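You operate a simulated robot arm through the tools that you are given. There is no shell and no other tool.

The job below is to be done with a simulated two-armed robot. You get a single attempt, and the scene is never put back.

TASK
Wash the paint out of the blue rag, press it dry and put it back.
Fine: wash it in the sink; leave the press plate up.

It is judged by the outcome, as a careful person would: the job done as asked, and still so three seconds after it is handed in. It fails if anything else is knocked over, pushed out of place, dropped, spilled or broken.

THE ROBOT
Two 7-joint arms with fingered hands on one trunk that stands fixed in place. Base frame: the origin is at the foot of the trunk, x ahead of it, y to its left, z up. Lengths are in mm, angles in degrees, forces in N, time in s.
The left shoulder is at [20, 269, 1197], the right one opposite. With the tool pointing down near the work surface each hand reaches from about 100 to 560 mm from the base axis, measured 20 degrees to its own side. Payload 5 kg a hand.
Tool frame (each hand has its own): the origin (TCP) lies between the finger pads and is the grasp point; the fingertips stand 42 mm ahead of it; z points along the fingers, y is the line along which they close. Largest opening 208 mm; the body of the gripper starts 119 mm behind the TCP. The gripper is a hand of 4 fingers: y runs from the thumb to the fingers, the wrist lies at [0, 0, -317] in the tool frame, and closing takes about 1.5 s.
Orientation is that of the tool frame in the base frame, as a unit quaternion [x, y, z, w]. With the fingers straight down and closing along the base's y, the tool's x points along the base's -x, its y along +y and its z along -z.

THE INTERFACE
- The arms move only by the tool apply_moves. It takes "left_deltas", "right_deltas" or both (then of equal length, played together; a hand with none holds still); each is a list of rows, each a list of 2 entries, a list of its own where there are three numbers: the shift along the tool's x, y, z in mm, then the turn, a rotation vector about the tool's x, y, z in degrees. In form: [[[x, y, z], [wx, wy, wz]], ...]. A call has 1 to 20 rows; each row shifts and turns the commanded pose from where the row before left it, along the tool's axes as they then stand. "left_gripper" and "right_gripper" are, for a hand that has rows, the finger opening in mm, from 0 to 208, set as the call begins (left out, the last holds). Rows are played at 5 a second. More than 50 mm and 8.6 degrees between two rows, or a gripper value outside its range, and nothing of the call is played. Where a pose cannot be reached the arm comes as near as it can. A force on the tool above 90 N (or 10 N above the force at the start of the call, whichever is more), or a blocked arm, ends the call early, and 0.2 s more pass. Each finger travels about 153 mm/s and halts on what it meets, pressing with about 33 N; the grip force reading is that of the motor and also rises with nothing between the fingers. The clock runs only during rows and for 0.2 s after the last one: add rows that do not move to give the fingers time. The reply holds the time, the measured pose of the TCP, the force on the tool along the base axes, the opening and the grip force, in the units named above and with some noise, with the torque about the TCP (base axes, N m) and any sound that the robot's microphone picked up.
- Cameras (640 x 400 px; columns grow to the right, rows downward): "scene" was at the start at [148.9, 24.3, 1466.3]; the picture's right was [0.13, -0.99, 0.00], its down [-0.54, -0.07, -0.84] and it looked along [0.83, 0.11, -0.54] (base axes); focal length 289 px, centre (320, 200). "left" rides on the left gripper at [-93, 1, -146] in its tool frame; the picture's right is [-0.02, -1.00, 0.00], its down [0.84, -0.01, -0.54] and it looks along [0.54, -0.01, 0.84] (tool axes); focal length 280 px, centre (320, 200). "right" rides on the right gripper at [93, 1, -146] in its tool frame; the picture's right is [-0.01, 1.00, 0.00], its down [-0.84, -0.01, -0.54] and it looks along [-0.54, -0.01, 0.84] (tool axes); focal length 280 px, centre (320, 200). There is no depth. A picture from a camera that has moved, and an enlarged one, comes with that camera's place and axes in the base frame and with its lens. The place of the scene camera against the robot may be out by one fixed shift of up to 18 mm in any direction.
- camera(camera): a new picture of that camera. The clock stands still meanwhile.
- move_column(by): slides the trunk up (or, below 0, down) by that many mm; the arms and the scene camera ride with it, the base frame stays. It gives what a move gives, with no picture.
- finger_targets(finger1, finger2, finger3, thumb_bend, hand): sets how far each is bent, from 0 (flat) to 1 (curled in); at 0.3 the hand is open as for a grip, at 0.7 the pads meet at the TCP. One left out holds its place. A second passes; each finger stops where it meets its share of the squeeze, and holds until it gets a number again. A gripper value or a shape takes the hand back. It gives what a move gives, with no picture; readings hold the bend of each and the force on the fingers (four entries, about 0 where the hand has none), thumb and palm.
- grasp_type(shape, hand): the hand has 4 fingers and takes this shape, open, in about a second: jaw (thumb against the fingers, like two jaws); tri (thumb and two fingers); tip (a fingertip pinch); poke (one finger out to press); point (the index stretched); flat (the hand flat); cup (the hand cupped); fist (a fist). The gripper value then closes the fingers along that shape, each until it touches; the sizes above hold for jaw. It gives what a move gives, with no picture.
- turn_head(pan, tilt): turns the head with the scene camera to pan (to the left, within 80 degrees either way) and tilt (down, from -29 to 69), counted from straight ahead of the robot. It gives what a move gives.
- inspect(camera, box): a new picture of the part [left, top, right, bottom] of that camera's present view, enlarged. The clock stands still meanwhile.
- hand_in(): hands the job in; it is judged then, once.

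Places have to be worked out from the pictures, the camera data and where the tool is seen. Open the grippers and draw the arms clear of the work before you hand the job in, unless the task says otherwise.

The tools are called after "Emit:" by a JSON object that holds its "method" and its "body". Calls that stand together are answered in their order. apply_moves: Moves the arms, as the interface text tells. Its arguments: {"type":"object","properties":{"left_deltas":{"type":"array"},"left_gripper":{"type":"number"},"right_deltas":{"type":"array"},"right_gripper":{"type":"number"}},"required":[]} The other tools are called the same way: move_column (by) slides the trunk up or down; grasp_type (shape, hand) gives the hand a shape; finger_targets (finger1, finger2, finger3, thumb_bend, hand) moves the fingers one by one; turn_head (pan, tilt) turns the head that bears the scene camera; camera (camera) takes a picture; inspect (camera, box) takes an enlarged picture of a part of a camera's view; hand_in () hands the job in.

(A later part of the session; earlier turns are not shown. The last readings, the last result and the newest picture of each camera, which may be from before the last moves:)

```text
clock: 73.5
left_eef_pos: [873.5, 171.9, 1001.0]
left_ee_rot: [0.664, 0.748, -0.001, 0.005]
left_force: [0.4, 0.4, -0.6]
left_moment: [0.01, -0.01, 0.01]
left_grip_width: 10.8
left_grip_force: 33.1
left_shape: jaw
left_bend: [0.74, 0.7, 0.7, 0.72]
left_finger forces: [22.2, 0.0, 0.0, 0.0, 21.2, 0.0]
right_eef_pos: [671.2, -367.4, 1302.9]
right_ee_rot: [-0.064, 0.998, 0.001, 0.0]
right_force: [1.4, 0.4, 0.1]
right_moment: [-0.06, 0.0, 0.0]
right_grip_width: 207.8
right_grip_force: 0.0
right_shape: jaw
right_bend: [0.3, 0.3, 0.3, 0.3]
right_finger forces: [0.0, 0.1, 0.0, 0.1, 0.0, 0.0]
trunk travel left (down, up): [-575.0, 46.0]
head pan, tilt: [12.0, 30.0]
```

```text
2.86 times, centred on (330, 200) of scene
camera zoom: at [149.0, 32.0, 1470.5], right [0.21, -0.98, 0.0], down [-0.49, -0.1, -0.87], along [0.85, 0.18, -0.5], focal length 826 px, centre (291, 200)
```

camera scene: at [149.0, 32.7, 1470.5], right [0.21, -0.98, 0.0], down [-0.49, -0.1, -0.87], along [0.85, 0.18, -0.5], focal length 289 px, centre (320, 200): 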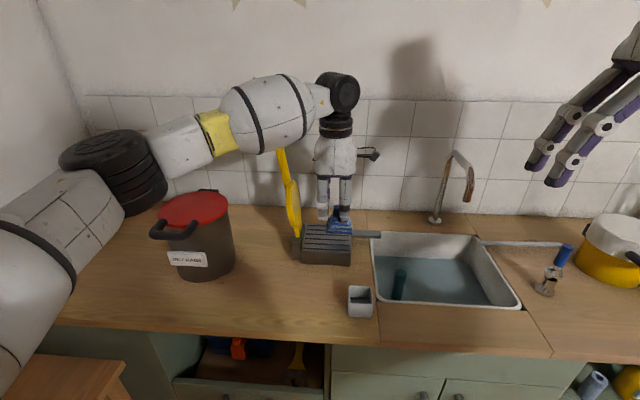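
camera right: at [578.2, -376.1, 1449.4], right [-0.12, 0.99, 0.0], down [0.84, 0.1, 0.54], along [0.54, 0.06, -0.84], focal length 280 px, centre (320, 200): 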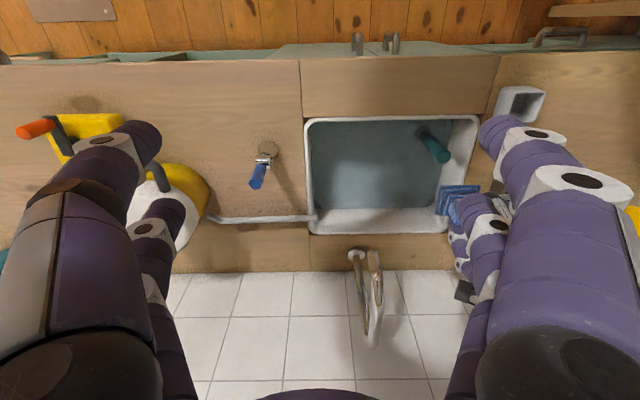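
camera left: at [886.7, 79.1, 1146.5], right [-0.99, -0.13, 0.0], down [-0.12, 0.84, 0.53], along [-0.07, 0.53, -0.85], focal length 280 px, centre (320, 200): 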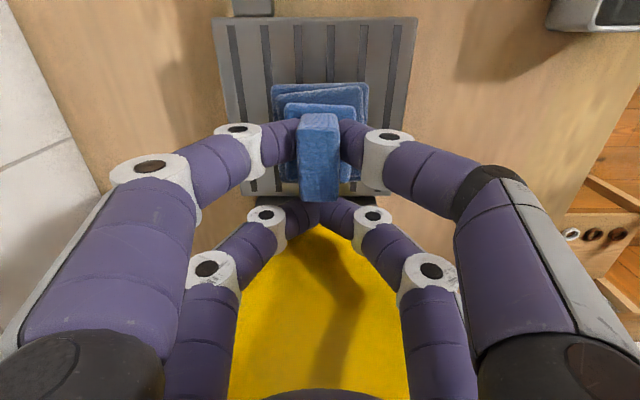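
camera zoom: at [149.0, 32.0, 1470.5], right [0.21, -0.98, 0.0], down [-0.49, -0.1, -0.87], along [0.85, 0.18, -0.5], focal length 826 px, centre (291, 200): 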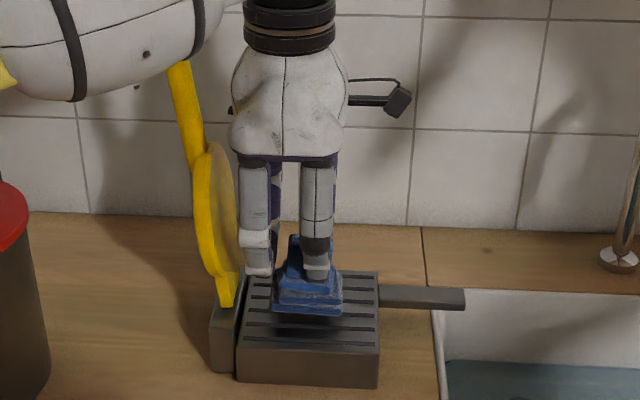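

The rag is centred over the slats. I lower it in small steps until it sits.

Emit:
{"method": "apply_moves", "body": {"left_deltas": [[[0, 0, 6], [0, 0, 0]], [[0, 0, 5], [0, 0, 0]], [[0, 0, 3], [0, 0, 0]], [[0, 0, 0], [0, 0, 0]], [[0, 0, 0], [0, 0, 0]]]}}

Emit:
{"method": "inspect", "body": {"camera": "scene", "box": [290, 190, 390, 270]}}

```text
clock: 74.7
left_eef_pos: [875.6, 171.6, 985.2]
left_ee_rot: [0.664, 0.748, 0.001, 0.004]
left_force: [-0.2, -0.3, -1.1]
left_moment: [-0.01, -0.03, 0.0]
left_grip_width: 11.0
left_grip_force: 33.5
left_shape: jaw
left_bend: [0.74, 0.7, 0.7, 0.72]
left_finger forces: [22.2, 0.1, 0.1, 0.0, 21.2, 0.1]
right_eef_pos: [670.4, -366.0, 1304.0]
right_ee_rot: [-0.063, 0.998, 0.0, 0.0]
right_force: [-0.1, -0.4, 0.9]
right_moment: [0.01, 0.01, 0.0]
right_grip_width: 208.2
right_grip_force: 0.0
right_shape: jaw
right_bend: [0.3, 0.3, 0.3, 0.3]
right_finger forces: [0.0, 0.0, 0.1, 0.0, 0.0, 0.1]
trunk travel left (down, up): [-575.0, 46.0]
head pan, tilt: [12.0, 30.0]
```

```text
5.00 times, centred on (340, 230) of scene
camera zoom: at [149.0, 31.9, 1470.5], right [0.21, -0.98, 0.0], down [-0.49, -0.1, -0.87], along [0.85, 0.18, -0.5], focal length 1446 px, centre (220, 50)
```

zoom: 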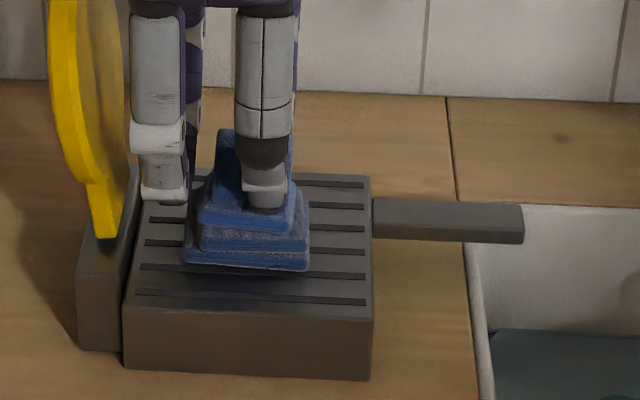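

Still no contact force; there is a slight shadow gap. I go down in 2 mm steps.

Emit:
{"method": "apply_moves", "body": {"left_deltas": [[[0, 0, 2], [0, 0, 0]], [[0, 0, 2], [0, 0, 0]], [[0, 0, 0], [0, 0, 0]]]}}

Emit:
{"method": "apply_moves", "body": {"left_deltas": [[[0, 0, 2], [0, 0, 0]], [[0, 0, 2], [0, 0, 0]], [[0, 0, 0], [0, 0, 0]]]}}

Emit:
{"method": "inspect", "body": {"camera": "scene", "box": [290, 190, 390, 270]}}

```text
clock: 75.5
left_eef_pos: [875.2, 170.2, 980.8]
left_ee_rot: [0.664, 0.748, -0.001, 0.006]
left_force: [0.4, 0.9, 12.2]
left_moment: [-0.32, -0.28, 0.06]
left_grip_width: 11.0
left_grip_force: 32.8
left_shape: jaw
left_bend: [0.74, 0.7, 0.7, 0.72]
left_finger forces: [25.2, 0.0, 0.0, 0.1, 23.7, 0.1]
right_eef_pos: [670.1, -366.3, 1303.8]
right_ee_rot: [-0.064, 0.998, 0.001, 0.0]
right_force: [-0.1, -0.1, 0.0]
right_moment: [-0.02, -0.01, 0.0]
right_grip_width: 207.7
right_grip_force: 0.1
right_shape: jaw
right_bend: [0.3, 0.3, 0.3, 0.3]
right_finger forces: [0.0, 0.0, 0.1, 0.1, 0.1, 0.0]
trunk travel left (down, up): [-575.0, 46.0]
head pan, tilt: [12.0, 30.0]
```

```text
clock: 76.2
left_eef_pos: [874.0, 169.0, 980.3]
left_ee_rot: [0.664, 0.748, 0.002, 0.006]
left_force: [1.8, -1.7, 36.2]
left_moment: [-0.91, -0.62, -0.04]
left_grip_width: 12.0
left_grip_force: 33.3
left_shape: jaw
left_bend: [0.74, 0.7, 0.7, 0.72]
left_finger forces: [35.1, 0.0, 0.1, 0.1, 28.9, 0.0]
right_eef_pos: [670.0, -367.5, 1304.4]
right_ee_rot: [-0.064, 0.998, 0.0, 0.001]
right_force: [-0.2, 0.0, -0.9]
right_moment: [-0.03, 0.01, 0.04]
right_grip_width: 207.7
right_grip_force: 0.1
right_shape: jaw
right_bend: [0.3, 0.3, 0.3, 0.3]
right_finger forces: [0.0, 0.0, 0.0, 0.1, 0.0, 0.1]
trunk travel left (down, up): [-575.0, 46.0]
head pan, tilt: [12.0, 30.0]
```

```text
5.00 times, centred on (340, 230) of scene
camera zoom: at [146.7, 31.4, 1471.1], right [0.21, -0.98, 0.0], down [-0.49, -0.1, -0.87], along [0.85, 0.18, -0.5], focal length 1446 px, centre (220, 50)
```

zoom: 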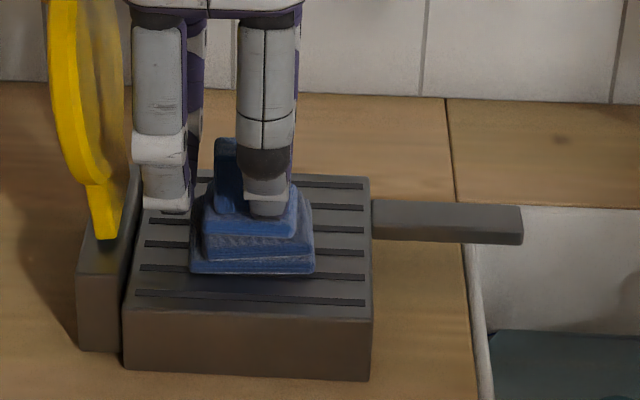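

The rag sits on the slats (contact at z≈981). I ease off 4 mm to unload, then open the fingers gently.

Emit:
{"method": "apply_moves", "body": {"left_deltas": [[[0, 0, -2], [0, 0, 0]], [[0, 0, -2], [0, 0, 0]], [[0, 0, 0], [0, 0, 0]]]}}

Emit:
{"method": "apply_moves", "body": {"left_deltas": [[[0, 0, 0], [0, 0, 0]], [[0, 0, 0], [0, 0, 0]], [[0, 0, 0], [0, 0, 0]], [[0, 0, 0], [0, 0, 0]], [[0, 0, 0], [0, 0, 0]]], "left_gripper": 100}}

Emit:
{"method": "camera", "body": {"camera": "left"}}

Emit:
{"method": "inspect", "body": {"camera": "scene", "box": [290, 190, 390, 270]}}

```text
clock: 77.0
left_eef_pos: [873.8, 169.3, 980.5]
left_ee_rot: [0.664, 0.748, -0.001, 0.004]
left_force: [0.4, -6.9, 17.8]
left_moment: [-0.73, -0.35, -0.17]
left_grip_width: 11.9
left_grip_force: 32.9
left_shape: jaw
left_bend: [0.74, 0.7, 0.7, 0.72]
left_finger forces: [29.9, 0.1, 0.2, 0.0, 26.2, 0.0]
right_eef_pos: [669.8, -367.0, 1302.9]
right_ee_rot: [-0.064, 0.998, 0.001, 0.0]
right_force: [0.2, 0.9, -0.9]
right_moment: [0.01, -0.04, 0.02]
right_grip_width: 208.1
right_grip_force: 0.1
right_shape: jaw
right_bend: [0.3, 0.3, 0.3, 0.3]
right_finger forces: [0.0, 0.0, 0.1, 0.0, 0.0, 0.1]
trunk travel left (down, up): [-575.0, 46.0]
head pan, tilt: [12.0, 30.0]
```

```text
clock: 78.2
left_eef_pos: [875.0, 170.9, 981.3]
left_ee_rot: [0.664, 0.748, 0.0, 0.004]
left_force: [-0.7, 0.0, 0.4]
left_moment: [-0.01, -0.01, -0.02]
left_grip_width: 99.5
left_grip_force: 0.0
left_shape: jaw
left_bend: [0.73, 0.73, 0.73, 0.7]
left_finger forces: [0.0, 0.1, 0.1, 0.1, 0.0, 0.1]
right_eef_pos: [670.7, -367.4, 1302.5]
right_ee_rot: [-0.063, 0.998, 0.001, 0.0]
right_force: [-0.4, -0.3, -0.7]
right_moment: [-0.02, -0.03, 0.03]
right_grip_width: 207.7
right_grip_force: 0.0
right_shape: jaw
right_bend: [0.3, 0.3, 0.3, 0.3]
right_finger forces: [0.0, 0.0, 0.0, 0.1, 0.0, 0.0]
trunk travel left (down, up): [-575.0, 46.0]
head pan, tilt: [12.0, 30.0]
```

```text
taken
camera left: at [887.5, 78.7, 1127.4], right [-0.99, -0.13, 0.0], down [-0.12, 0.84, 0.53], along [-0.07, 0.53, -0.85], focal length 280 px, centre (320, 200)
```

left: 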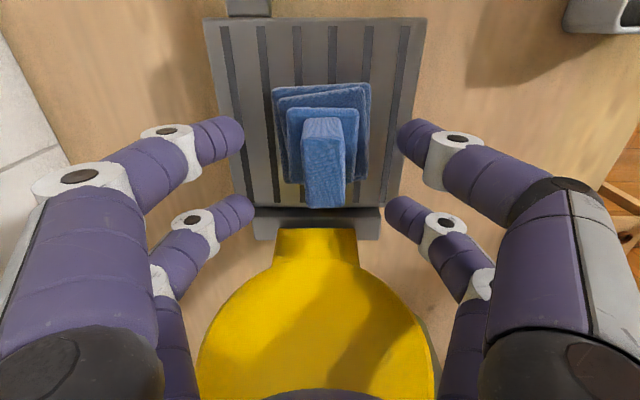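

```text
5.00 times, centred on (340, 230) of scene
camera zoom: at [148.9, 32.0, 1470.5], right [0.21, -0.98, 0.0], down [-0.49, -0.1, -0.87], along [0.85, 0.18, -0.5], focal length 1446 px, centre (220, 50)
```

zoom: 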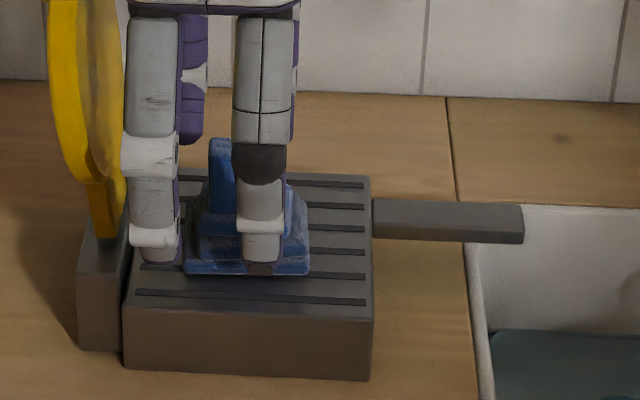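

The rag stands free on the slats. I raise the hand clear and draw it back toward the robot, so I can measure the lever before gripping its handle.

Emit:
{"method": "apply_moves", "body": {"left_deltas": [[[0, 0, -10], [0, 0, 0]], [[0, 0, -25], [0, 0, 0]], [[0, 0, -35], [0, 0, 0]], [[0, 0, -40], [0, 0, 0]], [[0, 0, -40], [0, 0, 0]], [[0, -40, -20], [0, 0, 0]], [[0, -45, 0], [0, 0, 0]], [[0, -45, 0], [0, 0, 0]], [[0, -45, 0], [0, 0, 0]], [[0, -45, 0], [0, 0, 0]], [[0, 0, 0], [0, 0, 0]]]}}

Emit:
{"method": "camera", "body": {"camera": "scene"}}

Emit:
{"method": "camera", "body": {"camera": "left"}}

```text
clock: 80.7
left_eef_pos: [656.9, 146.9, 1149.2]
left_ee_rot: [0.664, 0.748, -0.001, 0.004]
left_force: [0.5, 0.3, 0.0]
left_moment: [-0.03, 0.04, -0.01]
left_grip_width: 100.0
left_grip_force: 0.0
left_shape: jaw
left_bend: [0.73, 0.73, 0.73, 0.7]
left_finger forces: [0.0, 0.0, 0.0, 0.1, 0.0, 0.0]
right_eef_pos: [672.2, -366.6, 1302.9]
right_ee_rot: [-0.064, 0.998, 0.001, -0.001]
right_force: [-0.2, 0.1, -1.1]
right_moment: [0.05, 0.05, -0.01]
right_grip_width: 208.0
right_grip_force: 0.1
right_shape: jaw
right_bend: [0.3, 0.3, 0.3, 0.3]
right_finger forces: [0.0, 0.1, 0.0, 0.0, 0.0, 0.1]
trunk travel left (down, up): [-575.0, 46.0]
head pan, tilt: [12.0, 30.0]
```

```text
taken
camera scene: at [149.4, 31.9, 1470.4], right [0.21, -0.98, 0.0], down [-0.49, -0.1, -0.87], along [0.85, 0.18, -0.5], focal length 289 px, centre (320, 200)
```

scene: 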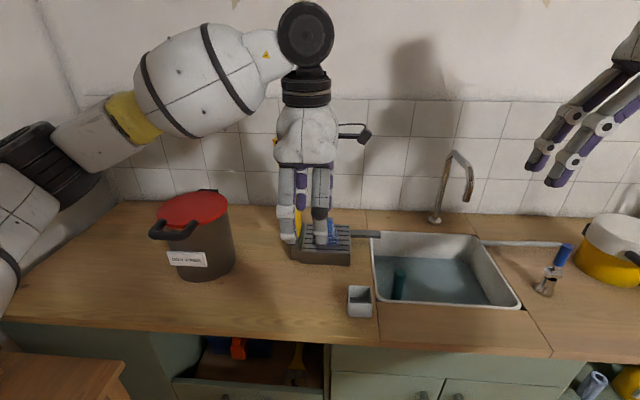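

```text
taken
camera left: at [668.8, 54.0, 1296.1], right [-0.99, -0.13, 0.0], down [-0.11, 0.84, 0.53], along [-0.07, 0.53, -0.85], focal length 280 px, centre (320, 200)
```

left: 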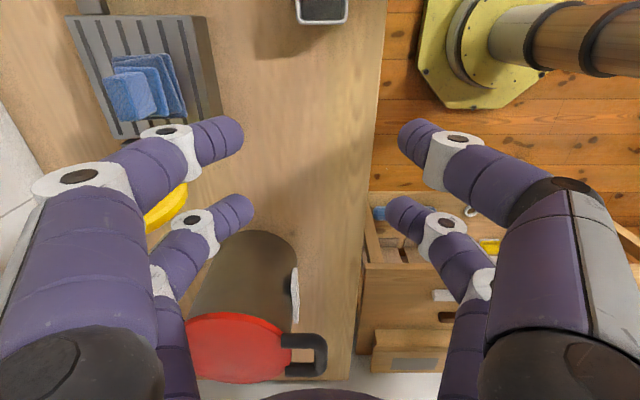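

Next I raise the hand and swing it left past the lever (over the pot with clearance), then view the lever from both cameras.

Emit:
{"method": "apply_moves", "body": {"left_deltas": [[[0, 0, -45], [0, 0, 0]], [[0, 0, -35], [0, 0, 0]], [[45, 0, 0], [0, 0, 0]], [[45, 0, 0], [0, 0, 0]], [[45, 0, 0], [0, 0, 0]], [[45, 0, 0], [0, 0, 0]], [[45, 0, 0], [0, 0, 0]], [[45, 0, 0], [0, 0, 0]], [[0, 0, 0], [0, 0, 0]]]}}

Emit:
{"method": "camera", "body": {"camera": "scene"}}

Emit:
{"method": "inspect", "body": {"camera": "scene", "box": [260, 120, 400, 270]}}

Emit:
{"method": "camera", "body": {"camera": "left"}}

```text
clock: 82.7
left_eef_pos: [626.0, 415.0, 1227.5]
left_ee_rot: [0.664, 0.747, 0.0, 0.003]
left_force: [0.0, -0.7, -0.9]
left_moment: [0.13, 0.1, 0.01]
left_grip_width: 100.2
left_grip_force: 0.0
left_shape: jaw
left_bend: [0.73, 0.73, 0.73, 0.7]
left_finger forces: [0.1, 0.0, 0.1, 0.0, 0.0, 0.0]
right_eef_pos: [670.9, -368.7, 1302.7]
right_ee_rot: [-0.063, 0.998, 0.002, 0.0]
right_force: [0.7, -0.4, 0.0]
right_moment: [0.16, 0.04, 0.0]
right_grip_width: 207.9
right_grip_force: 0.1
right_shape: jaw
right_bend: [0.3, 0.3, 0.3, 0.3]
right_finger forces: [0.1, 0.0, 0.0, 0.0, 0.0, 0.0]
trunk travel left (down, up): [-575.0, 46.0]
head pan, tilt: [12.0, 30.0]
```

```text
taken
camera scene: at [149.5, 30.6, 1470.4], right [0.21, -0.98, 0.0], down [-0.49, -0.1, -0.87], along [0.85, 0.18, -0.5], focal length 289 px, centre (320, 200)
```

scene: 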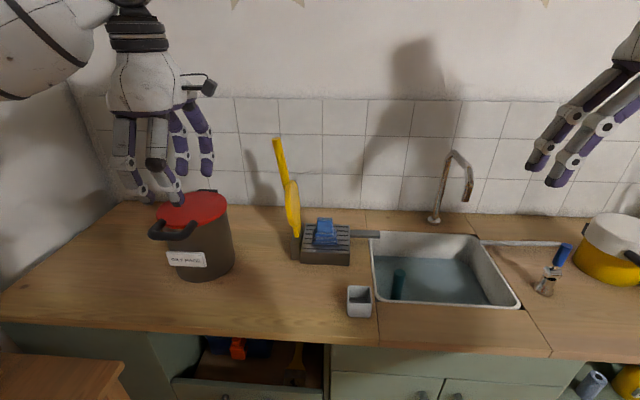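

```text
2.67 times, centred on (330, 195) of scene
camera zoom: at [149.5, 30.6, 1470.4], right [0.21, -0.98, 0.0], down [-0.49, -0.1, -0.87], along [0.85, 0.18, -0.5], focal length 771 px, centre (293, 213)
```

zoom: 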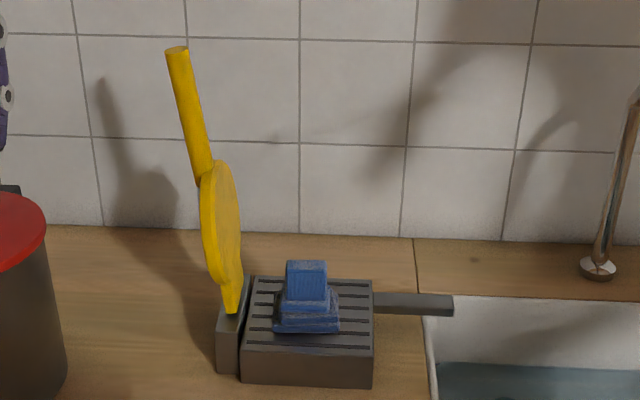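

```text
taken
camera left: at [638.3, 322.7, 1374.3], right [-0.99, -0.13, 0.0], down [-0.11, 0.84, 0.53], along [-0.07, 0.53, -0.85], focal length 280 px, centre (320, 200)
```

left: 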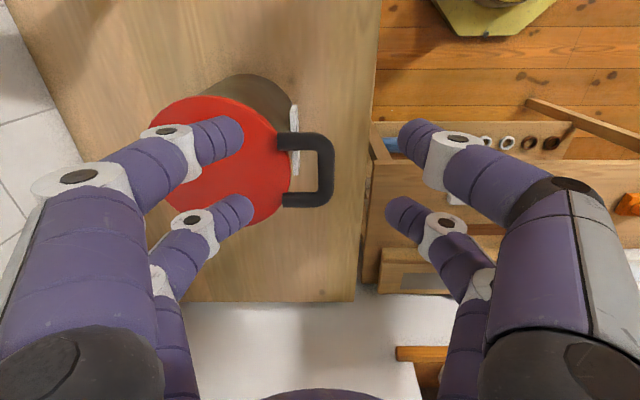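

The rag stands well on the slats with the lever up beside it. I bring the right hand over briefly just as a camera, to triangulate the lever.

Emit:
{"method": "apply_moves", "body": {"right_deltas": [[[0, 48, 0], [0, 0, 0]], [[0, 48, 0], [0, 0, 0]], [[0, 48, 0], [0, 0, 0]], [[0, 48, 0], [0, 0, 0]], [[0, 48, 0], [0, 0, 0]], [[0, 48, 0], [0, 0, 0]], [[0, 48, 0], [0, 0, 0]], [[0, 48, 0], [0, 0, 0]], [[0, 48, 0], [0, 0, 0]], [[0, 0, 0], [0, 0, 0]], [[0, 0, 0], [0, 0, 0]]]}}

Emit:
{"method": "camera", "body": {"camera": "right"}}

Emit:
{"method": "inspect", "body": {"camera": "right", "box": [220, 130, 440, 330]}}

```text
clock: 85.0
left_eef_pos: [625.6, 418.5, 1228.4]
left_ee_rot: [0.663, 0.749, -0.001, 0.005]
left_force: [-0.1, 1.3, -0.5]
left_moment: [-0.12, -0.02, 0.04]
left_grip_width: 100.0
left_grip_force: 0.0
left_shape: jaw
left_bend: [0.73, 0.73, 0.73, 0.7]
left_finger forces: [0.0, 0.1, 0.1, 0.1, 0.0, 0.0]
right_eef_pos: [617.2, 64.0, 1304.7]
right_ee_rot: [-0.065, 0.998, 0.0, 0.0]
right_force: [-0.3, 1.3, -0.7]
right_moment: [-0.16, -0.01, 0.02]
right_grip_width: 208.0
right_grip_force: 0.0
right_shape: jaw
right_bend: [0.3, 0.3, 0.3, 0.3]
right_finger forces: [0.0, 0.0, 0.0, 0.1, 0.0, 0.0]
trunk travel left (down, up): [-575.0, 46.0]
head pan, tilt: [12.0, 30.0]
```

```text
taken
camera right: at [523.3, 53.5, 1450.6], right [-0.11, 0.99, 0.0], down [0.84, 0.1, 0.54], along [0.54, 0.06, -0.84], focal length 280 px, centre (320, 200)
```

right: 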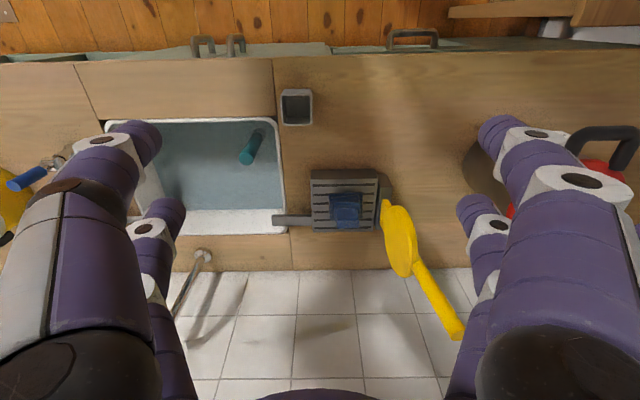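

```text
2.00 times, centred on (330, 230) of right
camera zoom: at [523.3, 53.5, 1450.6], right [-0.11, 0.99, 0.0], down [0.84, 0.1, 0.54], along [0.54, 0.06, -0.84], focal length 561 px, centre (300, 140)
```

zoom: 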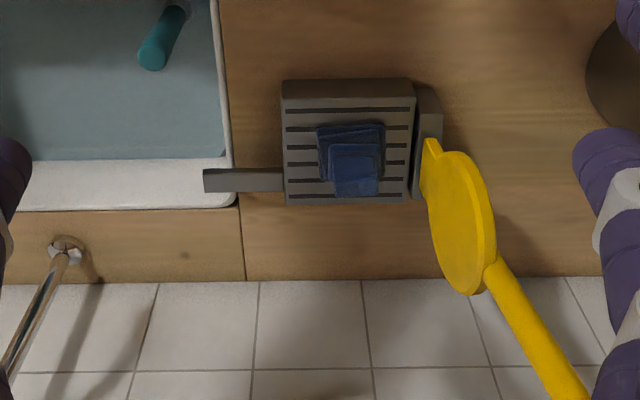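

Scene and hand views agree except for the scene camera's sideways offset (~17 mm). I take one more right-hand view 60 mm over to place the lever from hand views only.

Emit:
{"method": "apply_moves", "body": {"right_deltas": [[[0, 35, 0], [0, 0, 0]], [[0, 35, 0], [0, 0, 0]], [[0, 0, 0], [0, 0, 0]], [[0, 0, 0], [0, 0, 0]]]}}

Emit:
{"method": "camera", "body": {"camera": "right"}}

Emit:
{"method": "inspect", "body": {"camera": "right", "box": [220, 150, 460, 350]}}

```text
clock: 86.0
left_eef_pos: [625.0, 417.1, 1228.5]
left_ee_rot: [0.664, 0.747, -0.001, 0.005]
left_force: [0.1, 0.2, 0.0]
left_moment: [-0.01, -0.04, -0.02]
left_grip_width: 99.8
left_grip_force: 0.0
left_shape: jaw
left_bend: [0.73, 0.73, 0.73, 0.7]
left_finger forces: [0.1, 0.0, 0.0, 0.0, 0.1, 0.0]
right_eef_pos: [606.4, 133.8, 1301.3]
right_ee_rot: [-0.065, 0.998, 0.0, 0.0]
right_force: [0.5, -0.2, -0.1]
right_moment: [-0.04, -0.05, -0.01]
right_grip_width: 208.1
right_grip_force: 0.1
right_shape: jaw
right_bend: [0.3, 0.3, 0.3, 0.3]
right_finger forces: [0.1, 0.0, 0.1, 0.0, 0.1, 0.0]
trunk travel left (down, up): [-575.0, 46.0]
head pan, tilt: [12.0, 30.0]
```

```text
taken
camera right: at [513.6, 122.0, 1448.1], right [-0.11, 0.99, 0.0], down [0.84, 0.1, 0.54], along [0.54, 0.06, -0.84], focal length 280 px, centre (320, 200)
```

right: 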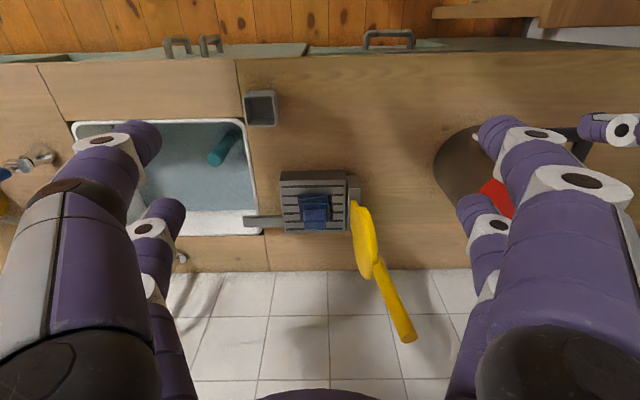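

```text
2.00 times, centred on (340, 250) of right
camera zoom: at [513.6, 122.0, 1448.1], right [-0.11, 0.99, 0.0], down [0.84, 0.1, 0.54], along [0.54, 0.06, -0.84], focal length 561 px, centre (280, 100)
```

zoom: 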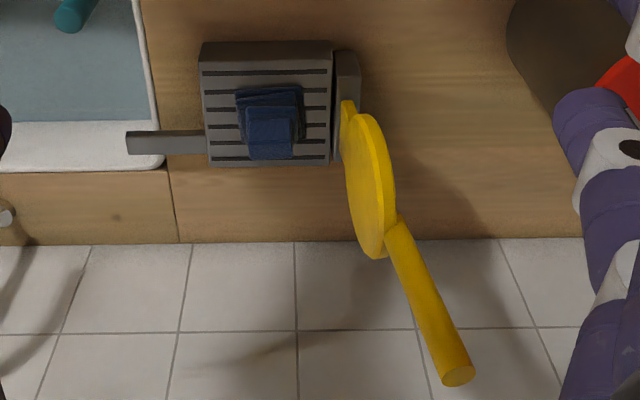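

Hand views put the handle top at about (869, 288, 1220), hinge near l≈128, plate centre about 105 mm from it. The rag is a bit too near the hinge for its height, so I'll shift it ~34 mm right to lie under the plate's middle; first the right hand goes back out of the way and the left returns over the rag.

Emit:
{"method": "apply_moves", "body": {"right_deltas": [[[0, -48, 0], [0, 0, 0]], [[0, -48, 0], [0, 0, 0]], [[0, -48, 0], [0, 0, 0]], [[0, -48, 0], [0, 0, 0]], [[0, -48, 0], [0, 0, 0]], [[0, -48, 0], [0, 0, 0]], [[0, -48, 0], [0, 0, 0]], [[0, -48, 0], [0, 0, 0]], [[0, -48, 0], [0, 0, 0]], [[0, -48, 0], [0, 0, 0]], [[0, -20, 0], [0, 0, 0]], [[0, 0, 0], [0, 0, 0]]]}}

Emit:
{"method": "apply_moves", "body": {"left_deltas": [[[-45, 0, 0], [0, 0, 0]], [[-45, 0, 0], [0, 0, 0]], [[-45, 0, 0], [0, 0, 0]], [[-45, 0, 0], [0, 0, 0]], [[-45, 0, 0], [0, 0, 0]], [[-45, 0, 0], [0, 0, 0]], [[0, 0, 40], [0, 0, 0]], [[0, 0, 40], [0, 0, 0]], [[0, 45, 0], [0, 0, 0]], [[0, 45, 0], [0, 0, 0]], [[0, 45, 0], [0, 0, 0]], [[0, 45, 0], [0, 0, 0]], [[0, 40, 0], [0, 0, 0]], [[0, 0, 0], [0, 0, 0]], [[0, 0, 0], [0, 0, 0]]]}}

Emit:
{"method": "camera", "body": {"camera": "left"}}

```text
clock: 88.7
left_eef_pos: [625.2, 415.6, 1228.2]
left_ee_rot: [0.664, 0.748, 0.0, 0.005]
left_force: [-0.2, 0.3, -0.5]
left_moment: [-0.02, 0.03, 0.03]
left_grip_width: 100.1
left_grip_force: 0.1
left_shape: jaw
left_bend: [0.73, 0.73, 0.73, 0.7]
left_finger forces: [0.1, 0.1, 0.0, 0.0, 0.0, 0.0]
right_eef_pos: [671.1, -362.4, 1303.5]
right_ee_rot: [-0.064, 0.998, 0.0, 0.001]
right_force: [0.1, -0.1, -0.2]
right_moment: [0.01, 0.0, 0.02]
right_grip_width: 207.9
right_grip_force: 0.1
right_shape: jaw
right_bend: [0.3, 0.3, 0.3, 0.3]
right_finger forces: [0.0, 0.0, 0.1, 0.0, 0.0, 0.2]
trunk travel left (down, up): [-575.0, 46.0]
head pan, tilt: [12.0, 30.0]
```

```text
clock: 91.8
left_eef_pos: [874.5, 170.8, 1152.4]
left_ee_rot: [0.664, 0.748, 0.0, 0.004]
left_force: [0.5, -0.5, -0.1]
left_moment: [0.08, 0.01, 0.01]
left_grip_width: 100.0
left_grip_force: 0.0
left_shape: jaw
left_bend: [0.73, 0.73, 0.73, 0.7]
left_finger forces: [0.0, 0.0, 0.1, 0.1, 0.1, 0.1]
right_eef_pos: [673.1, -363.3, 1301.9]
right_ee_rot: [-0.064, 0.998, 0.001, 0.0]
right_force: [0.7, -0.8, -0.3]
right_moment: [0.07, 0.0, 0.01]
right_grip_width: 207.8
right_grip_force: 0.0
right_shape: jaw
right_bend: [0.3, 0.3, 0.3, 0.3]
right_finger forces: [0.1, 0.0, 0.0, 0.1, 0.1, 0.1]
trunk travel left (down, up): [-575.0, 46.0]
head pan, tilt: [12.0, 30.0]
```

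```text
taken
camera left: at [886.6, 77.8, 1298.6], right [-0.99, -0.13, 0.0], down [-0.11, 0.84, 0.53], along [-0.07, 0.53, -0.85], focal length 280 px, centre (320, 200)
```

left: 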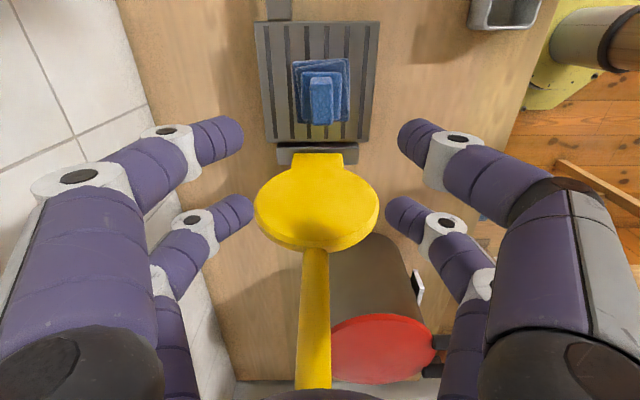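

A very clear view of the lever, disc and rag. I descend onto the rag's block again, exactly where I let go of it.

Emit:
{"method": "apply_moves", "body": {"left_deltas": [[[0, 0, 40], [0, 0, 0]], [[0, 0, 40], [0, 0, 0]], [[0, 0, 40], [0, 0, 0]], [[0, 0, 35], [0, 0, 0]], [[0, 0, 14], [0, 0, 0]], [[0, 0, 0], [0, 0, 0]], [[0, 0, 0], [0, 0, 0]]]}}

Emit:
{"method": "camera", "body": {"camera": "left"}}

```text
clock: 93.5
left_eef_pos: [874.8, 172.4, 983.4]
left_ee_rot: [0.664, 0.748, -0.001, 0.005]
left_force: [-0.4, -0.1, 0.1]
left_moment: [0.03, -0.01, 0.01]
left_grip_width: 99.7
left_grip_force: 0.0
left_shape: jaw
left_bend: [0.73, 0.73, 0.73, 0.7]
left_finger forces: [0.0, 0.0, 0.0, 0.0, 0.0, 0.1]
right_eef_pos: [671.4, -361.5, 1301.5]
right_ee_rot: [-0.064, 0.998, 0.0, 0.0]
right_force: [0.7, -0.1, 0.2]
right_moment: [-0.03, 0.03, 0.03]
right_grip_width: 207.9
right_grip_force: 0.0
right_shape: jaw
right_bend: [0.3, 0.3, 0.3, 0.3]
right_finger forces: [0.1, 0.1, 0.0, 0.0, 0.0, 0.1]
trunk travel left (down, up): [-575.0, 46.0]
head pan, tilt: [12.0, 30.0]
```

```text
taken
camera left: at [887.0, 79.8, 1130.1], right [-0.99, -0.13, 0.0], down [-0.12, 0.84, 0.53], along [-0.07, 0.53, -0.85], focal length 280 px, centre (320, 200)
```

left: 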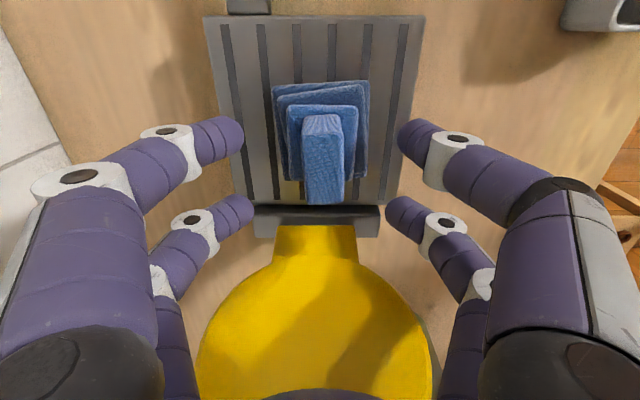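

Aligned as before. I grip the block again.

Emit:
{"method": "apply_moves", "body": {"left_deltas": [[[0, 0, 0], [0, 0, 0]], [[0, 0, 0], [0, 0, 0]], [[0, 0, 0], [0, 0, 0]], [[0, 0, 0], [0, 0, 0]], [[0, 0, 0], [0, 0, 0]], [[0, 0, 0], [0, 0, 0]], [[0, 0, 0], [0, 0, 0]], [[0, 0, 0], [0, 0, 0]]], "left_gripper": 5}}

Emit:
{"method": "apply_moves", "body": {"left_deltas": [[[0, 0, -5], [0, 0, 0]], [[0, 0, -8], [0, 0, 0]], [[-17, 3, 0], [0, 0, 0]], [[-17, 3, 0], [0, 0, 0]], [[0, 0, 6], [0, 0, 0]], [[0, 0, 4], [0, 0, 0]], [[0, 0, 0], [0, 0, 0]]]}}

Emit:
{"method": "camera", "body": {"camera": "left"}}

Emit:
{"method": "inspect", "body": {"camera": "scene", "box": [280, 180, 400, 270]}}

```text
clock: 95.2
left_eef_pos: [874.1, 171.5, 983.3]
left_ee_rot: [0.664, 0.748, -0.001, 0.005]
left_force: [0.1, 0.0, 0.4]
left_moment: [0.01, 0.01, -0.03]
left_grip_width: 0.7
left_grip_force: 33.3
left_shape: jaw
left_bend: [0.72, 0.7, 0.7, 0.71]
left_finger forces: [0.0, 0.0, 0.0, 0.0, 0.0, 0.0]
right_eef_pos: [671.3, -361.2, 1302.6]
right_ee_rot: [-0.063, 0.998, 0.001, 0.0]
right_force: [-1.0, -0.1, 0.8]
right_moment: [-0.02, 0.0, -0.01]
right_grip_width: 207.9
right_grip_force: 0.1
right_shape: jaw
right_bend: [0.3, 0.3, 0.3, 0.3]
right_finger forces: [0.1, 0.0, 0.0, 0.0, 0.1, 0.1]
trunk travel left (down, up): [-575.0, 46.0]
head pan, tilt: [12.0, 30.0]
```

```text
clock: 96.8
left_eef_pos: [884.1, 137.0, 985.9]
left_ee_rot: [0.664, 0.748, 0.0, 0.003]
left_force: [0.3, 0.2, -0.5]
left_moment: [-0.06, -0.01, -0.04]
left_grip_width: 1.0
left_grip_force: 32.8
left_shape: jaw
left_bend: [0.72, 0.7, 0.7, 0.71]
left_finger forces: [0.0, 0.0, 0.0, 0.0, 0.0, 0.0]
right_eef_pos: [672.4, -362.4, 1304.3]
right_ee_rot: [-0.064, 0.998, 0.001, 0.001]
right_force: [-0.6, 0.4, 0.3]
right_moment: [-0.01, -0.01, 0.02]
right_grip_width: 208.0
right_grip_force: 0.1
right_shape: jaw
right_bend: [0.3, 0.3, 0.3, 0.3]
right_finger forces: [0.0, 0.0, 0.0, 0.0, 0.0, 0.0]
trunk travel left (down, up): [-575.0, 46.0]
head pan, tilt: [12.0, 30.0]
```

```text
taken
camera left: at [897.1, 45.8, 1132.1], right [-0.99, -0.13, 0.0], down [-0.12, 0.84, 0.53], along [-0.07, 0.53, -0.85], focal length 280 px, centre (320, 200)
```

left: 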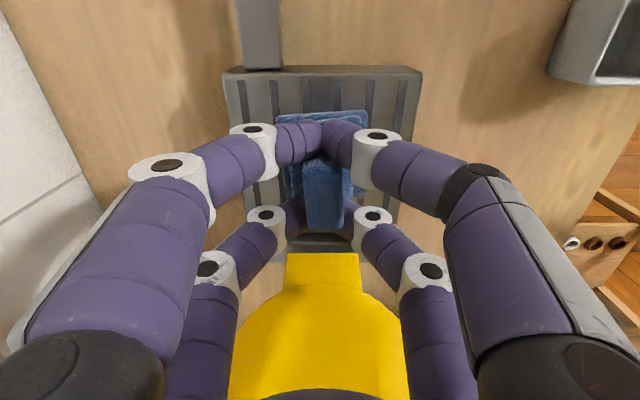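

```text
4.44 times, centred on (340, 225) of scene
camera zoom: at [149.1, 32.0, 1470.5], right [0.21, -0.98, 0.0], down [-0.49, -0.1, -0.87], along [0.85, 0.18, -0.5], focal length 1286 px, centre (231, 89)
```

zoom: 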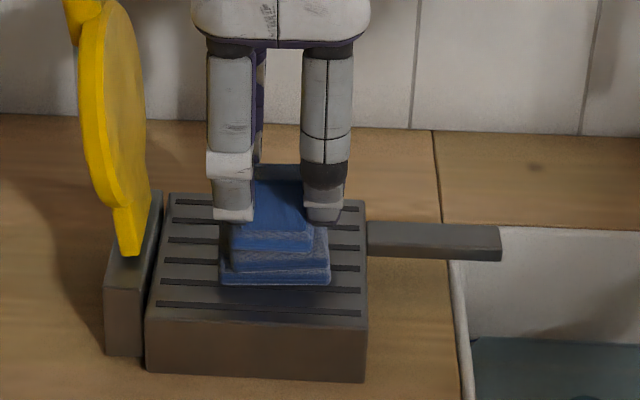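

The fingers slipped off the block's end and closed empty, but the far pair dragged the rag right by about 16 mm (block now near l≈26). Since the far pair bears on the block's left end, I simply nudge it another 13 mm right, then open and look.

Emit:
{"method": "apply_moves", "body": {"left_deltas": [[[-5, 0, 0], [0, 0, 0]], [[-4, 0, 0], [0, 0, 0]], [[-4, 0, 0], [0, 0, 0]], [[0, 0, 0], [0, 0, 0]]]}}

Emit:
{"method": "apply_moves", "body": {"left_deltas": [[[3, 0, 0], [0, 0, 0]], [[0, 0, 0], [0, 0, 0]], [[0, 0, 0], [0, 0, 0]], [[0, 0, 0], [0, 0, 0]], [[0, 0, 0], [0, 0, 0]], [[0, 0, 0], [0, 0, 0]]], "left_gripper": 100}}

Emit:
{"method": "camera", "body": {"camera": "left"}}

Emit:
{"method": "inspect", "body": {"camera": "scene", "box": [280, 180, 400, 270]}}

```text
clock: 97.8
left_eef_pos: [886.9, 125.0, 985.2]
left_ee_rot: [0.664, 0.748, 0.001, 0.005]
left_force: [-0.1, 0.7, 0.4]
left_moment: [-0.03, 0.0, 0.02]
left_grip_width: 0.8
left_grip_force: 32.8
left_shape: jaw
left_bend: [0.72, 0.7, 0.7, 0.71]
left_finger forces: [0.1, 0.0, 0.1, 0.0, 0.1, 0.1]
right_eef_pos: [672.7, -363.3, 1302.3]
right_ee_rot: [-0.065, 0.998, 0.001, 0.0]
right_force: [-1.1, -0.4, 0.6]
right_moment: [0.0, 0.0, 0.0]
right_grip_width: 207.9
right_grip_force: 0.0
right_shape: jaw
right_bend: [0.3, 0.3, 0.3, 0.3]
right_finger forces: [0.0, 0.1, 0.1, 0.1, 0.0, 0.0]
trunk travel left (down, up): [-575.0, 46.0]
head pan, tilt: [12.0, 30.0]
```

```text
clock: 99.2
left_eef_pos: [885.6, 127.6, 984.3]
left_ee_rot: [0.664, 0.748, 0.0, 0.004]
left_force: [0.4, 0.0, -0.2]
left_moment: [0.0, -0.01, -0.03]
left_grip_width: 99.5
left_grip_force: 0.0
left_shape: jaw
left_bend: [0.73, 0.73, 0.73, 0.7]
left_finger forces: [0.0, 0.0, 0.0, 0.0, 0.1, 0.0]
right_eef_pos: [672.0, -361.6, 1302.8]
right_ee_rot: [-0.064, 0.998, 0.0, 0.0]
right_force: [0.2, 0.1, -1.3]
right_moment: [0.0, 0.01, -0.01]
right_grip_width: 208.0
right_grip_force: 0.1
right_shape: jaw
right_bend: [0.3, 0.3, 0.3, 0.3]
right_finger forces: [0.1, 0.0, 0.0, 0.0, 0.0, 0.0]
trunk travel left (down, up): [-575.0, 46.0]
head pan, tilt: [12.0, 30.0]
```

```text
taken
camera left: at [898.1, 36.3, 1131.8], right [-0.99, -0.13, 0.0], down [-0.12, 0.84, 0.53], along [-0.07, 0.53, -0.85], focal length 280 px, centre (320, 200)
```

left: 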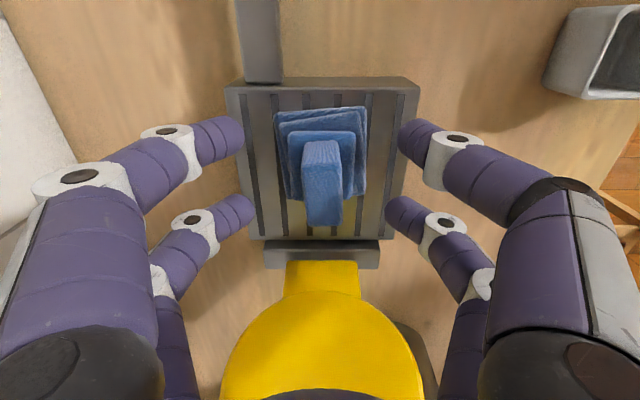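

```text
4.44 times, centred on (340, 225) of scene
camera zoom: at [148.9, 31.9, 1470.5], right [0.21, -0.98, 0.0], down [-0.49, -0.1, -0.87], along [0.85, 0.18, -0.5], focal length 1286 px, centre (231, 89)
```

zoom: 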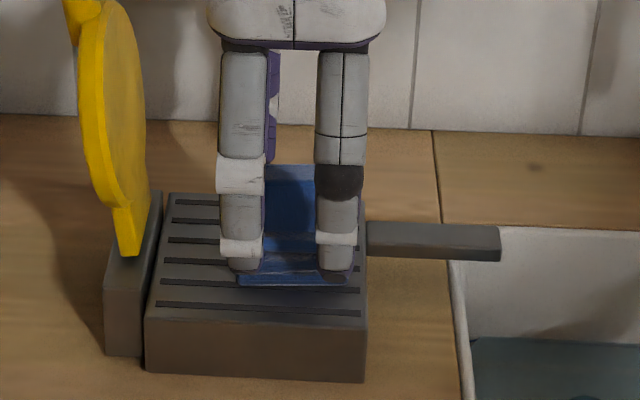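

The rag now sits about under the plate's middle (centre l≈18). I raise the hand, back off, and swing around left of the lever at height.

Emit:
{"method": "apply_moves", "body": {"left_deltas": [[[0, 0, -12], [0, 0, 0]], [[0, 0, -35], [0, 0, 0]], [[0, 0, -40], [0, 0, 0]], [[0, 0, -40], [0, 0, 0]], [[0, 0, -39], [0, 0, 0]], [[0, -45, 0], [0, 0, 0]], [[0, -45, 0], [0, 0, 0]], [[0, -45, 0], [0, 0, 0]], [[0, -45, 0], [0, 0, 0]], [[0, -40, 0], [0, 0, 0]], [[0, 0, -40], [0, 0, 0]], [[0, 0, -40], [0, 0, 0]], [[0, 0, 0], [0, 0, 0]]]}}

Emit:
{"method": "apply_moves", "body": {"left_deltas": [[[45, 0, 0], [0, 0, 0]], [[45, 0, 0], [0, 0, 0]], [[45, 0, 0], [0, 0, 0]], [[45, 0, 0], [0, 0, 0]], [[45, 0, 0], [0, 0, 0]], [[45, 0, 0], [0, 0, 0]], [[45, 0, 0], [0, 0, 0]], [[0, 0, 0], [0, 0, 0]], [[0, 0, 0], [0, 0, 0]]]}}

Emit:
{"method": "inspect", "body": {"camera": "scene", "box": [260, 120, 400, 270]}}

```text
clock: 102.0
left_eef_pos: [667.0, 103.0, 1226.1]
left_ee_rot: [0.664, 0.748, -0.001, 0.003]
left_force: [-0.1, 0.1, -0.5]
left_moment: [0.0, 0.06, -0.01]
left_grip_width: 100.1
left_grip_force: 0.1
left_shape: jaw
left_bend: [0.73, 0.73, 0.73, 0.7]
left_finger forces: [0.1, 0.0, 0.0, 0.0, 0.0, 0.1]
right_eef_pos: [672.6, -362.5, 1302.5]
right_ee_rot: [-0.065, 0.998, 0.001, 0.0]
right_force: [0.6, 0.2, -0.4]
right_moment: [0.01, 0.09, 0.01]
right_grip_width: 208.0
right_grip_force: 0.1
right_shape: jaw
right_bend: [0.3, 0.3, 0.3, 0.3]
right_finger forces: [0.0, 0.1, 0.0, 0.0, 0.1, 0.1]
trunk travel left (down, up): [-575.0, 46.0]
head pan, tilt: [12.0, 30.0]
```

```text
clock: 104.0
left_eef_pos: [629.0, 415.4, 1228.3]
left_ee_rot: [0.664, 0.748, -0.001, 0.004]
left_force: [-0.1, 0.8, 0.0]
left_moment: [-0.1, -0.07, 0.03]
left_grip_width: 99.8
left_grip_force: 0.1
left_shape: jaw
left_bend: [0.73, 0.73, 0.73, 0.7]
left_finger forces: [0.0, 0.0, 0.0, 0.1, 0.1, 0.1]
right_eef_pos: [671.8, -361.0, 1303.1]
right_ee_rot: [-0.065, 0.998, 0.0, 0.001]
right_force: [0.7, 0.1, 1.0]
right_moment: [-0.08, 0.0, 0.02]
right_grip_width: 207.7
right_grip_force: 0.0
right_shape: jaw
right_bend: [0.3, 0.3, 0.3, 0.3]
right_finger forces: [0.0, 0.0, 0.0, 0.0, 0.0, 0.0]
trunk travel left (down, up): [-575.0, 46.0]
head pan, tilt: [12.0, 30.0]
```

```text
2.67 times, centred on (330, 195) of scene
camera zoom: at [148.6, 32.9, 1470.6], right [0.21, -0.98, 0.0], down [-0.49, -0.1, -0.87], along [0.85, 0.18, -0.5], focal length 771 px, centre (293, 213)
```

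zoom: 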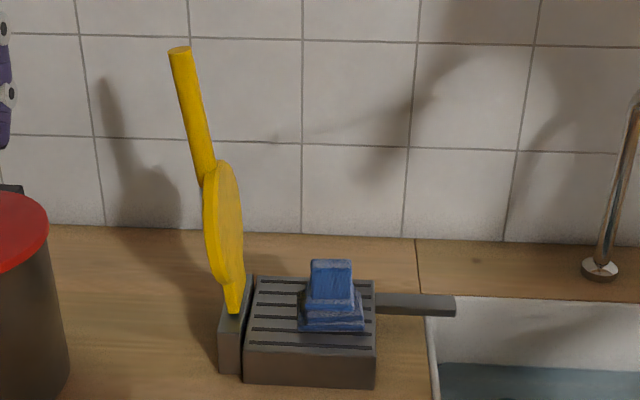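

The lever stands free. I move forward to the lever's depth while still left of it, at z≈1210 with fingers open.

Emit:
{"method": "apply_moves", "body": {"left_deltas": [[[0, 44, 0], [0, 0, 0]], [[0, 44, 0], [0, 0, 0]], [[0, 44, 0], [0, 0, 0]], [[0, 44, 0], [0, 0, 0]], [[0, 43, 18], [0, 0, 0]], [[-45, 0, 0], [0, 0, 0]], [[0, 0, 0], [0, 0, 0]], [[0, 0, 0], [0, 0, 0]]]}}

Emit:
{"method": "camera", "body": {"camera": "left"}}

Emit:
{"method": "camera", "body": {"camera": "scene"}}

```text
clock: 105.8
left_eef_pos: [851.0, 395.4, 1211.5]
left_ee_rot: [0.665, 0.747, -0.001, 0.004]
left_force: [-0.7, -1.1, 1.3]
left_moment: [0.19, -0.09, -0.03]
left_grip_width: 100.1
left_grip_force: 0.1
left_shape: jaw
left_bend: [0.73, 0.73, 0.73, 0.7]
left_finger forces: [0.0, 0.0, 0.0, 0.1, 0.0, 0.1]
right_eef_pos: [670.9, -364.7, 1304.3]
right_ee_rot: [-0.063, 0.998, 0.001, 0.001]
right_force: [-1.3, -1.4, 1.0]
right_moment: [0.17, -0.09, 0.01]
right_grip_width: 207.9
right_grip_force: 0.0
right_shape: jaw
right_bend: [0.3, 0.3, 0.3, 0.3]
right_finger forces: [0.0, 0.0, 0.1, 0.1, 0.0, 0.0]
trunk travel left (down, up): [-575.0, 46.0]
head pan, tilt: [12.0, 30.0]
```

```text
taken
camera left: at [863.1, 301.3, 1358.8], right [-0.99, -0.13, -0.01], down [-0.11, 0.84, 0.53], along [-0.07, 0.53, -0.85], focal length 280 px, centre (320, 200)
```

left: 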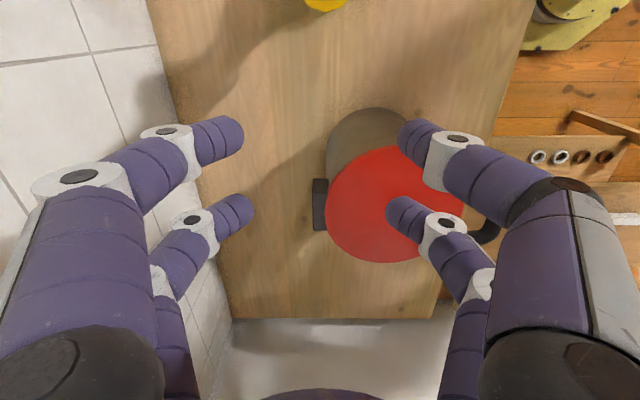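

```text
taken
camera scene: at [148.1, 30.4, 1470.7], right [0.21, -0.98, 0.0], down [-0.49, -0.1, -0.87], along [0.85, 0.18, -0.5], focal length 289 px, centre (320, 200)
```

scene: 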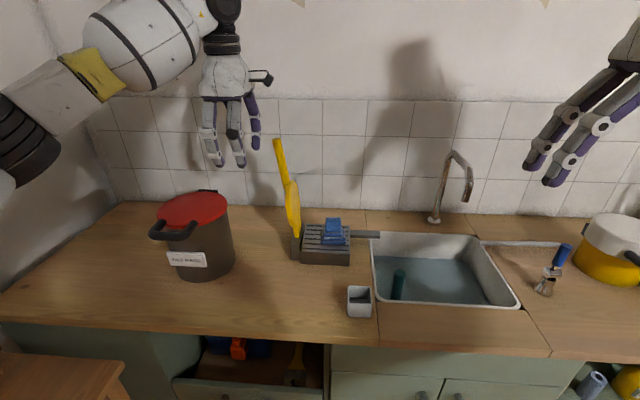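

The handle's end is centred between the fingers, ahead (right) of the hand. I move right 86 mm so the near finger pair straddles it.

Emit:
{"method": "apply_moves", "body": {"left_deltas": [[[-40, -1, 0], [0, 0, 0]], [[-30, -1, 0], [0, 0, 0]], [[-16, 0, 0], [0, 0, 0]], [[0, 0, 0], [0, 0, 0]], [[0, 0, 0], [0, 0, 0]]]}}

Emit:
{"method": "camera", "body": {"camera": "left"}}

Emit:
{"method": "inspect", "body": {"camera": "scene", "box": [200, 40, 380, 270]}}

```text
clock: 107.0
left_eef_pos: [859.2, 311.5, 1210.3]
left_ee_rot: [0.665, 0.747, 0.0, 0.005]
left_force: [0.3, 0.0, -1.1]
left_moment: [0.04, -0.01, -0.03]
left_grip_width: 99.6
left_grip_force: 0.0
left_shape: jaw
left_bend: [0.73, 0.73, 0.73, 0.7]
left_finger forces: [0.0, 0.1, 0.0, 0.0, 0.0, 0.0]
right_eef_pos: [672.5, -362.7, 1302.6]
right_ee_rot: [-0.064, 0.998, 0.001, 0.001]
right_force: [-0.2, -0.1, 0.2]
right_moment: [0.1, -0.01, 0.0]
right_grip_width: 208.0
right_grip_force: 0.1
right_shape: jaw
right_bend: [0.3, 0.3, 0.3, 0.3]
right_finger forces: [0.0, 0.0, 0.0, 0.0, 0.1, 0.2]
trunk travel left (down, up): [-575.0, 46.0]
head pan, tilt: [12.0, 30.0]
```

```text
taken
camera left: at [871.9, 218.8, 1357.1], right [-0.99, -0.13, 0.0], down [-0.12, 0.84, 0.53], along [-0.07, 0.53, -0.85], focal length 280 px, centre (320, 200)
```

left: 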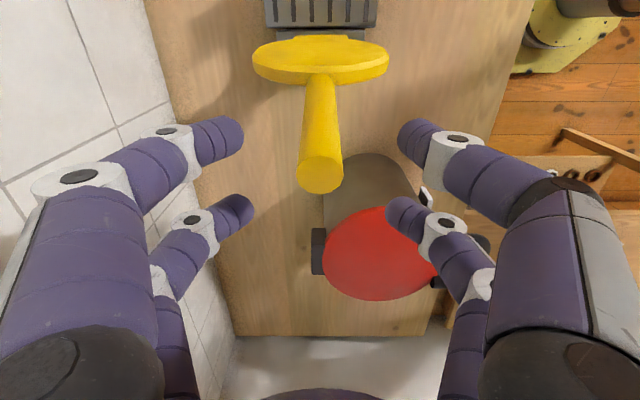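

```text
1.74 times, centred on (290, 155) of scene
camera zoom: at [149.0, 31.6, 1470.5], right [0.21, -0.98, 0.0], down [-0.49, -0.1, -0.87], along [0.85, 0.18, -0.5], focal length 503 px, centre (372, 278)
```

zoom: 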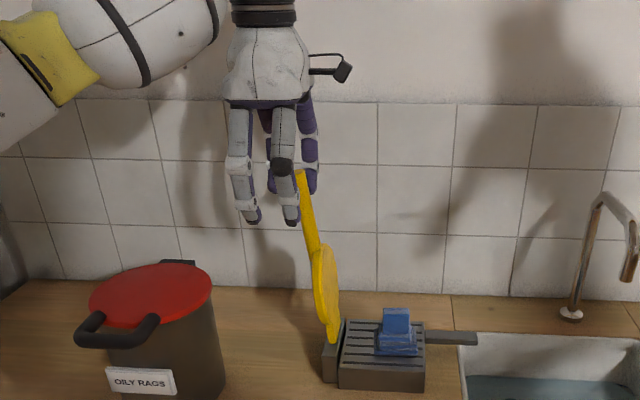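

The rod sits right between thumb and finger 1. I close only those two on it, keeping the other two fingers open so the rod can swing between them.

Emit:
{"method": "finger_targets", "body": {"hand": "left", "finger1": 0.8, "finger2": 0.5, "finger3": 0.5, "thumb_bend": 0.8}}

Emit:
{"method": "camera", "body": {"camera": "left"}}

Emit:
{"method": "inspect", "body": {"camera": "scene", "box": [200, 40, 380, 270]}}

```text
clock: 108.0
left_eef_pos: [857.9, 310.6, 1211.7]
left_ee_rot: [0.664, 0.748, 0.0, 0.004]
left_force: [-23.4, -3.6, 3.8]
left_moment: [-0.2, 0.72, -0.71]
left_grip_width: 29.7
left_grip_force: 21.2
left_shape: fingers
left_bend: [0.78, 0.5, 0.5, 0.74]
left_finger forces: [10.2, 0.0, 0.1, 0.1, 32.5, 0.0]
right_eef_pos: [671.0, -362.9, 1304.5]
right_ee_rot: [-0.063, 0.998, 0.001, 0.001]
right_force: [0.5, 0.4, -0.7]
right_moment: [0.01, 0.02, -0.01]
right_grip_width: 208.1
right_grip_force: 0.0
right_shape: jaw
right_bend: [0.3, 0.3, 0.3, 0.3]
right_finger forces: [0.0, 0.0, 0.1, 0.0, 0.1, 0.0]
trunk travel left (down, up): [-575.0, 46.0]
head pan, tilt: [12.0, 30.0]
```

```text
taken
camera left: at [869.7, 218.7, 1358.7], right [-0.99, -0.13, -0.01], down [-0.11, 0.84, 0.53], along [-0.07, 0.53, -0.85], focal length 280 px, centre (320, 200)
```

left: 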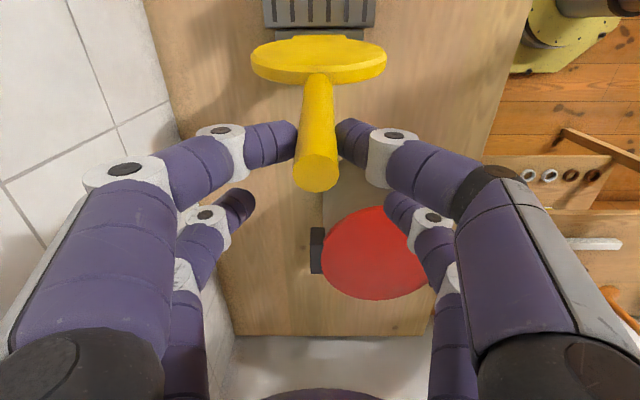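

```text
1.74 times, centred on (290, 155) of scene
camera zoom: at [147.0, 31.6, 1470.8], right [0.21, -0.98, 0.0], down [-0.49, -0.1, -0.87], along [0.85, 0.18, -0.5], focal length 503 px, centre (372, 278)
```

zoom: 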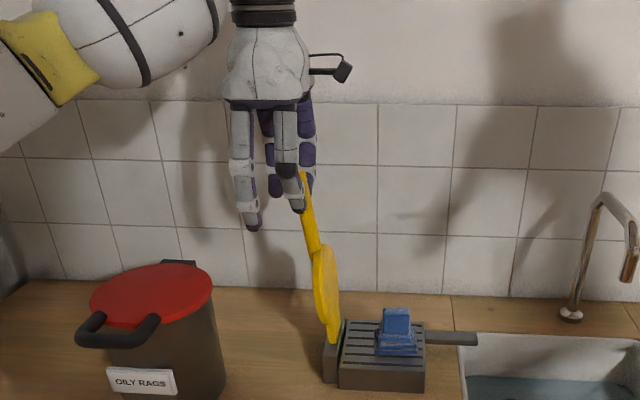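

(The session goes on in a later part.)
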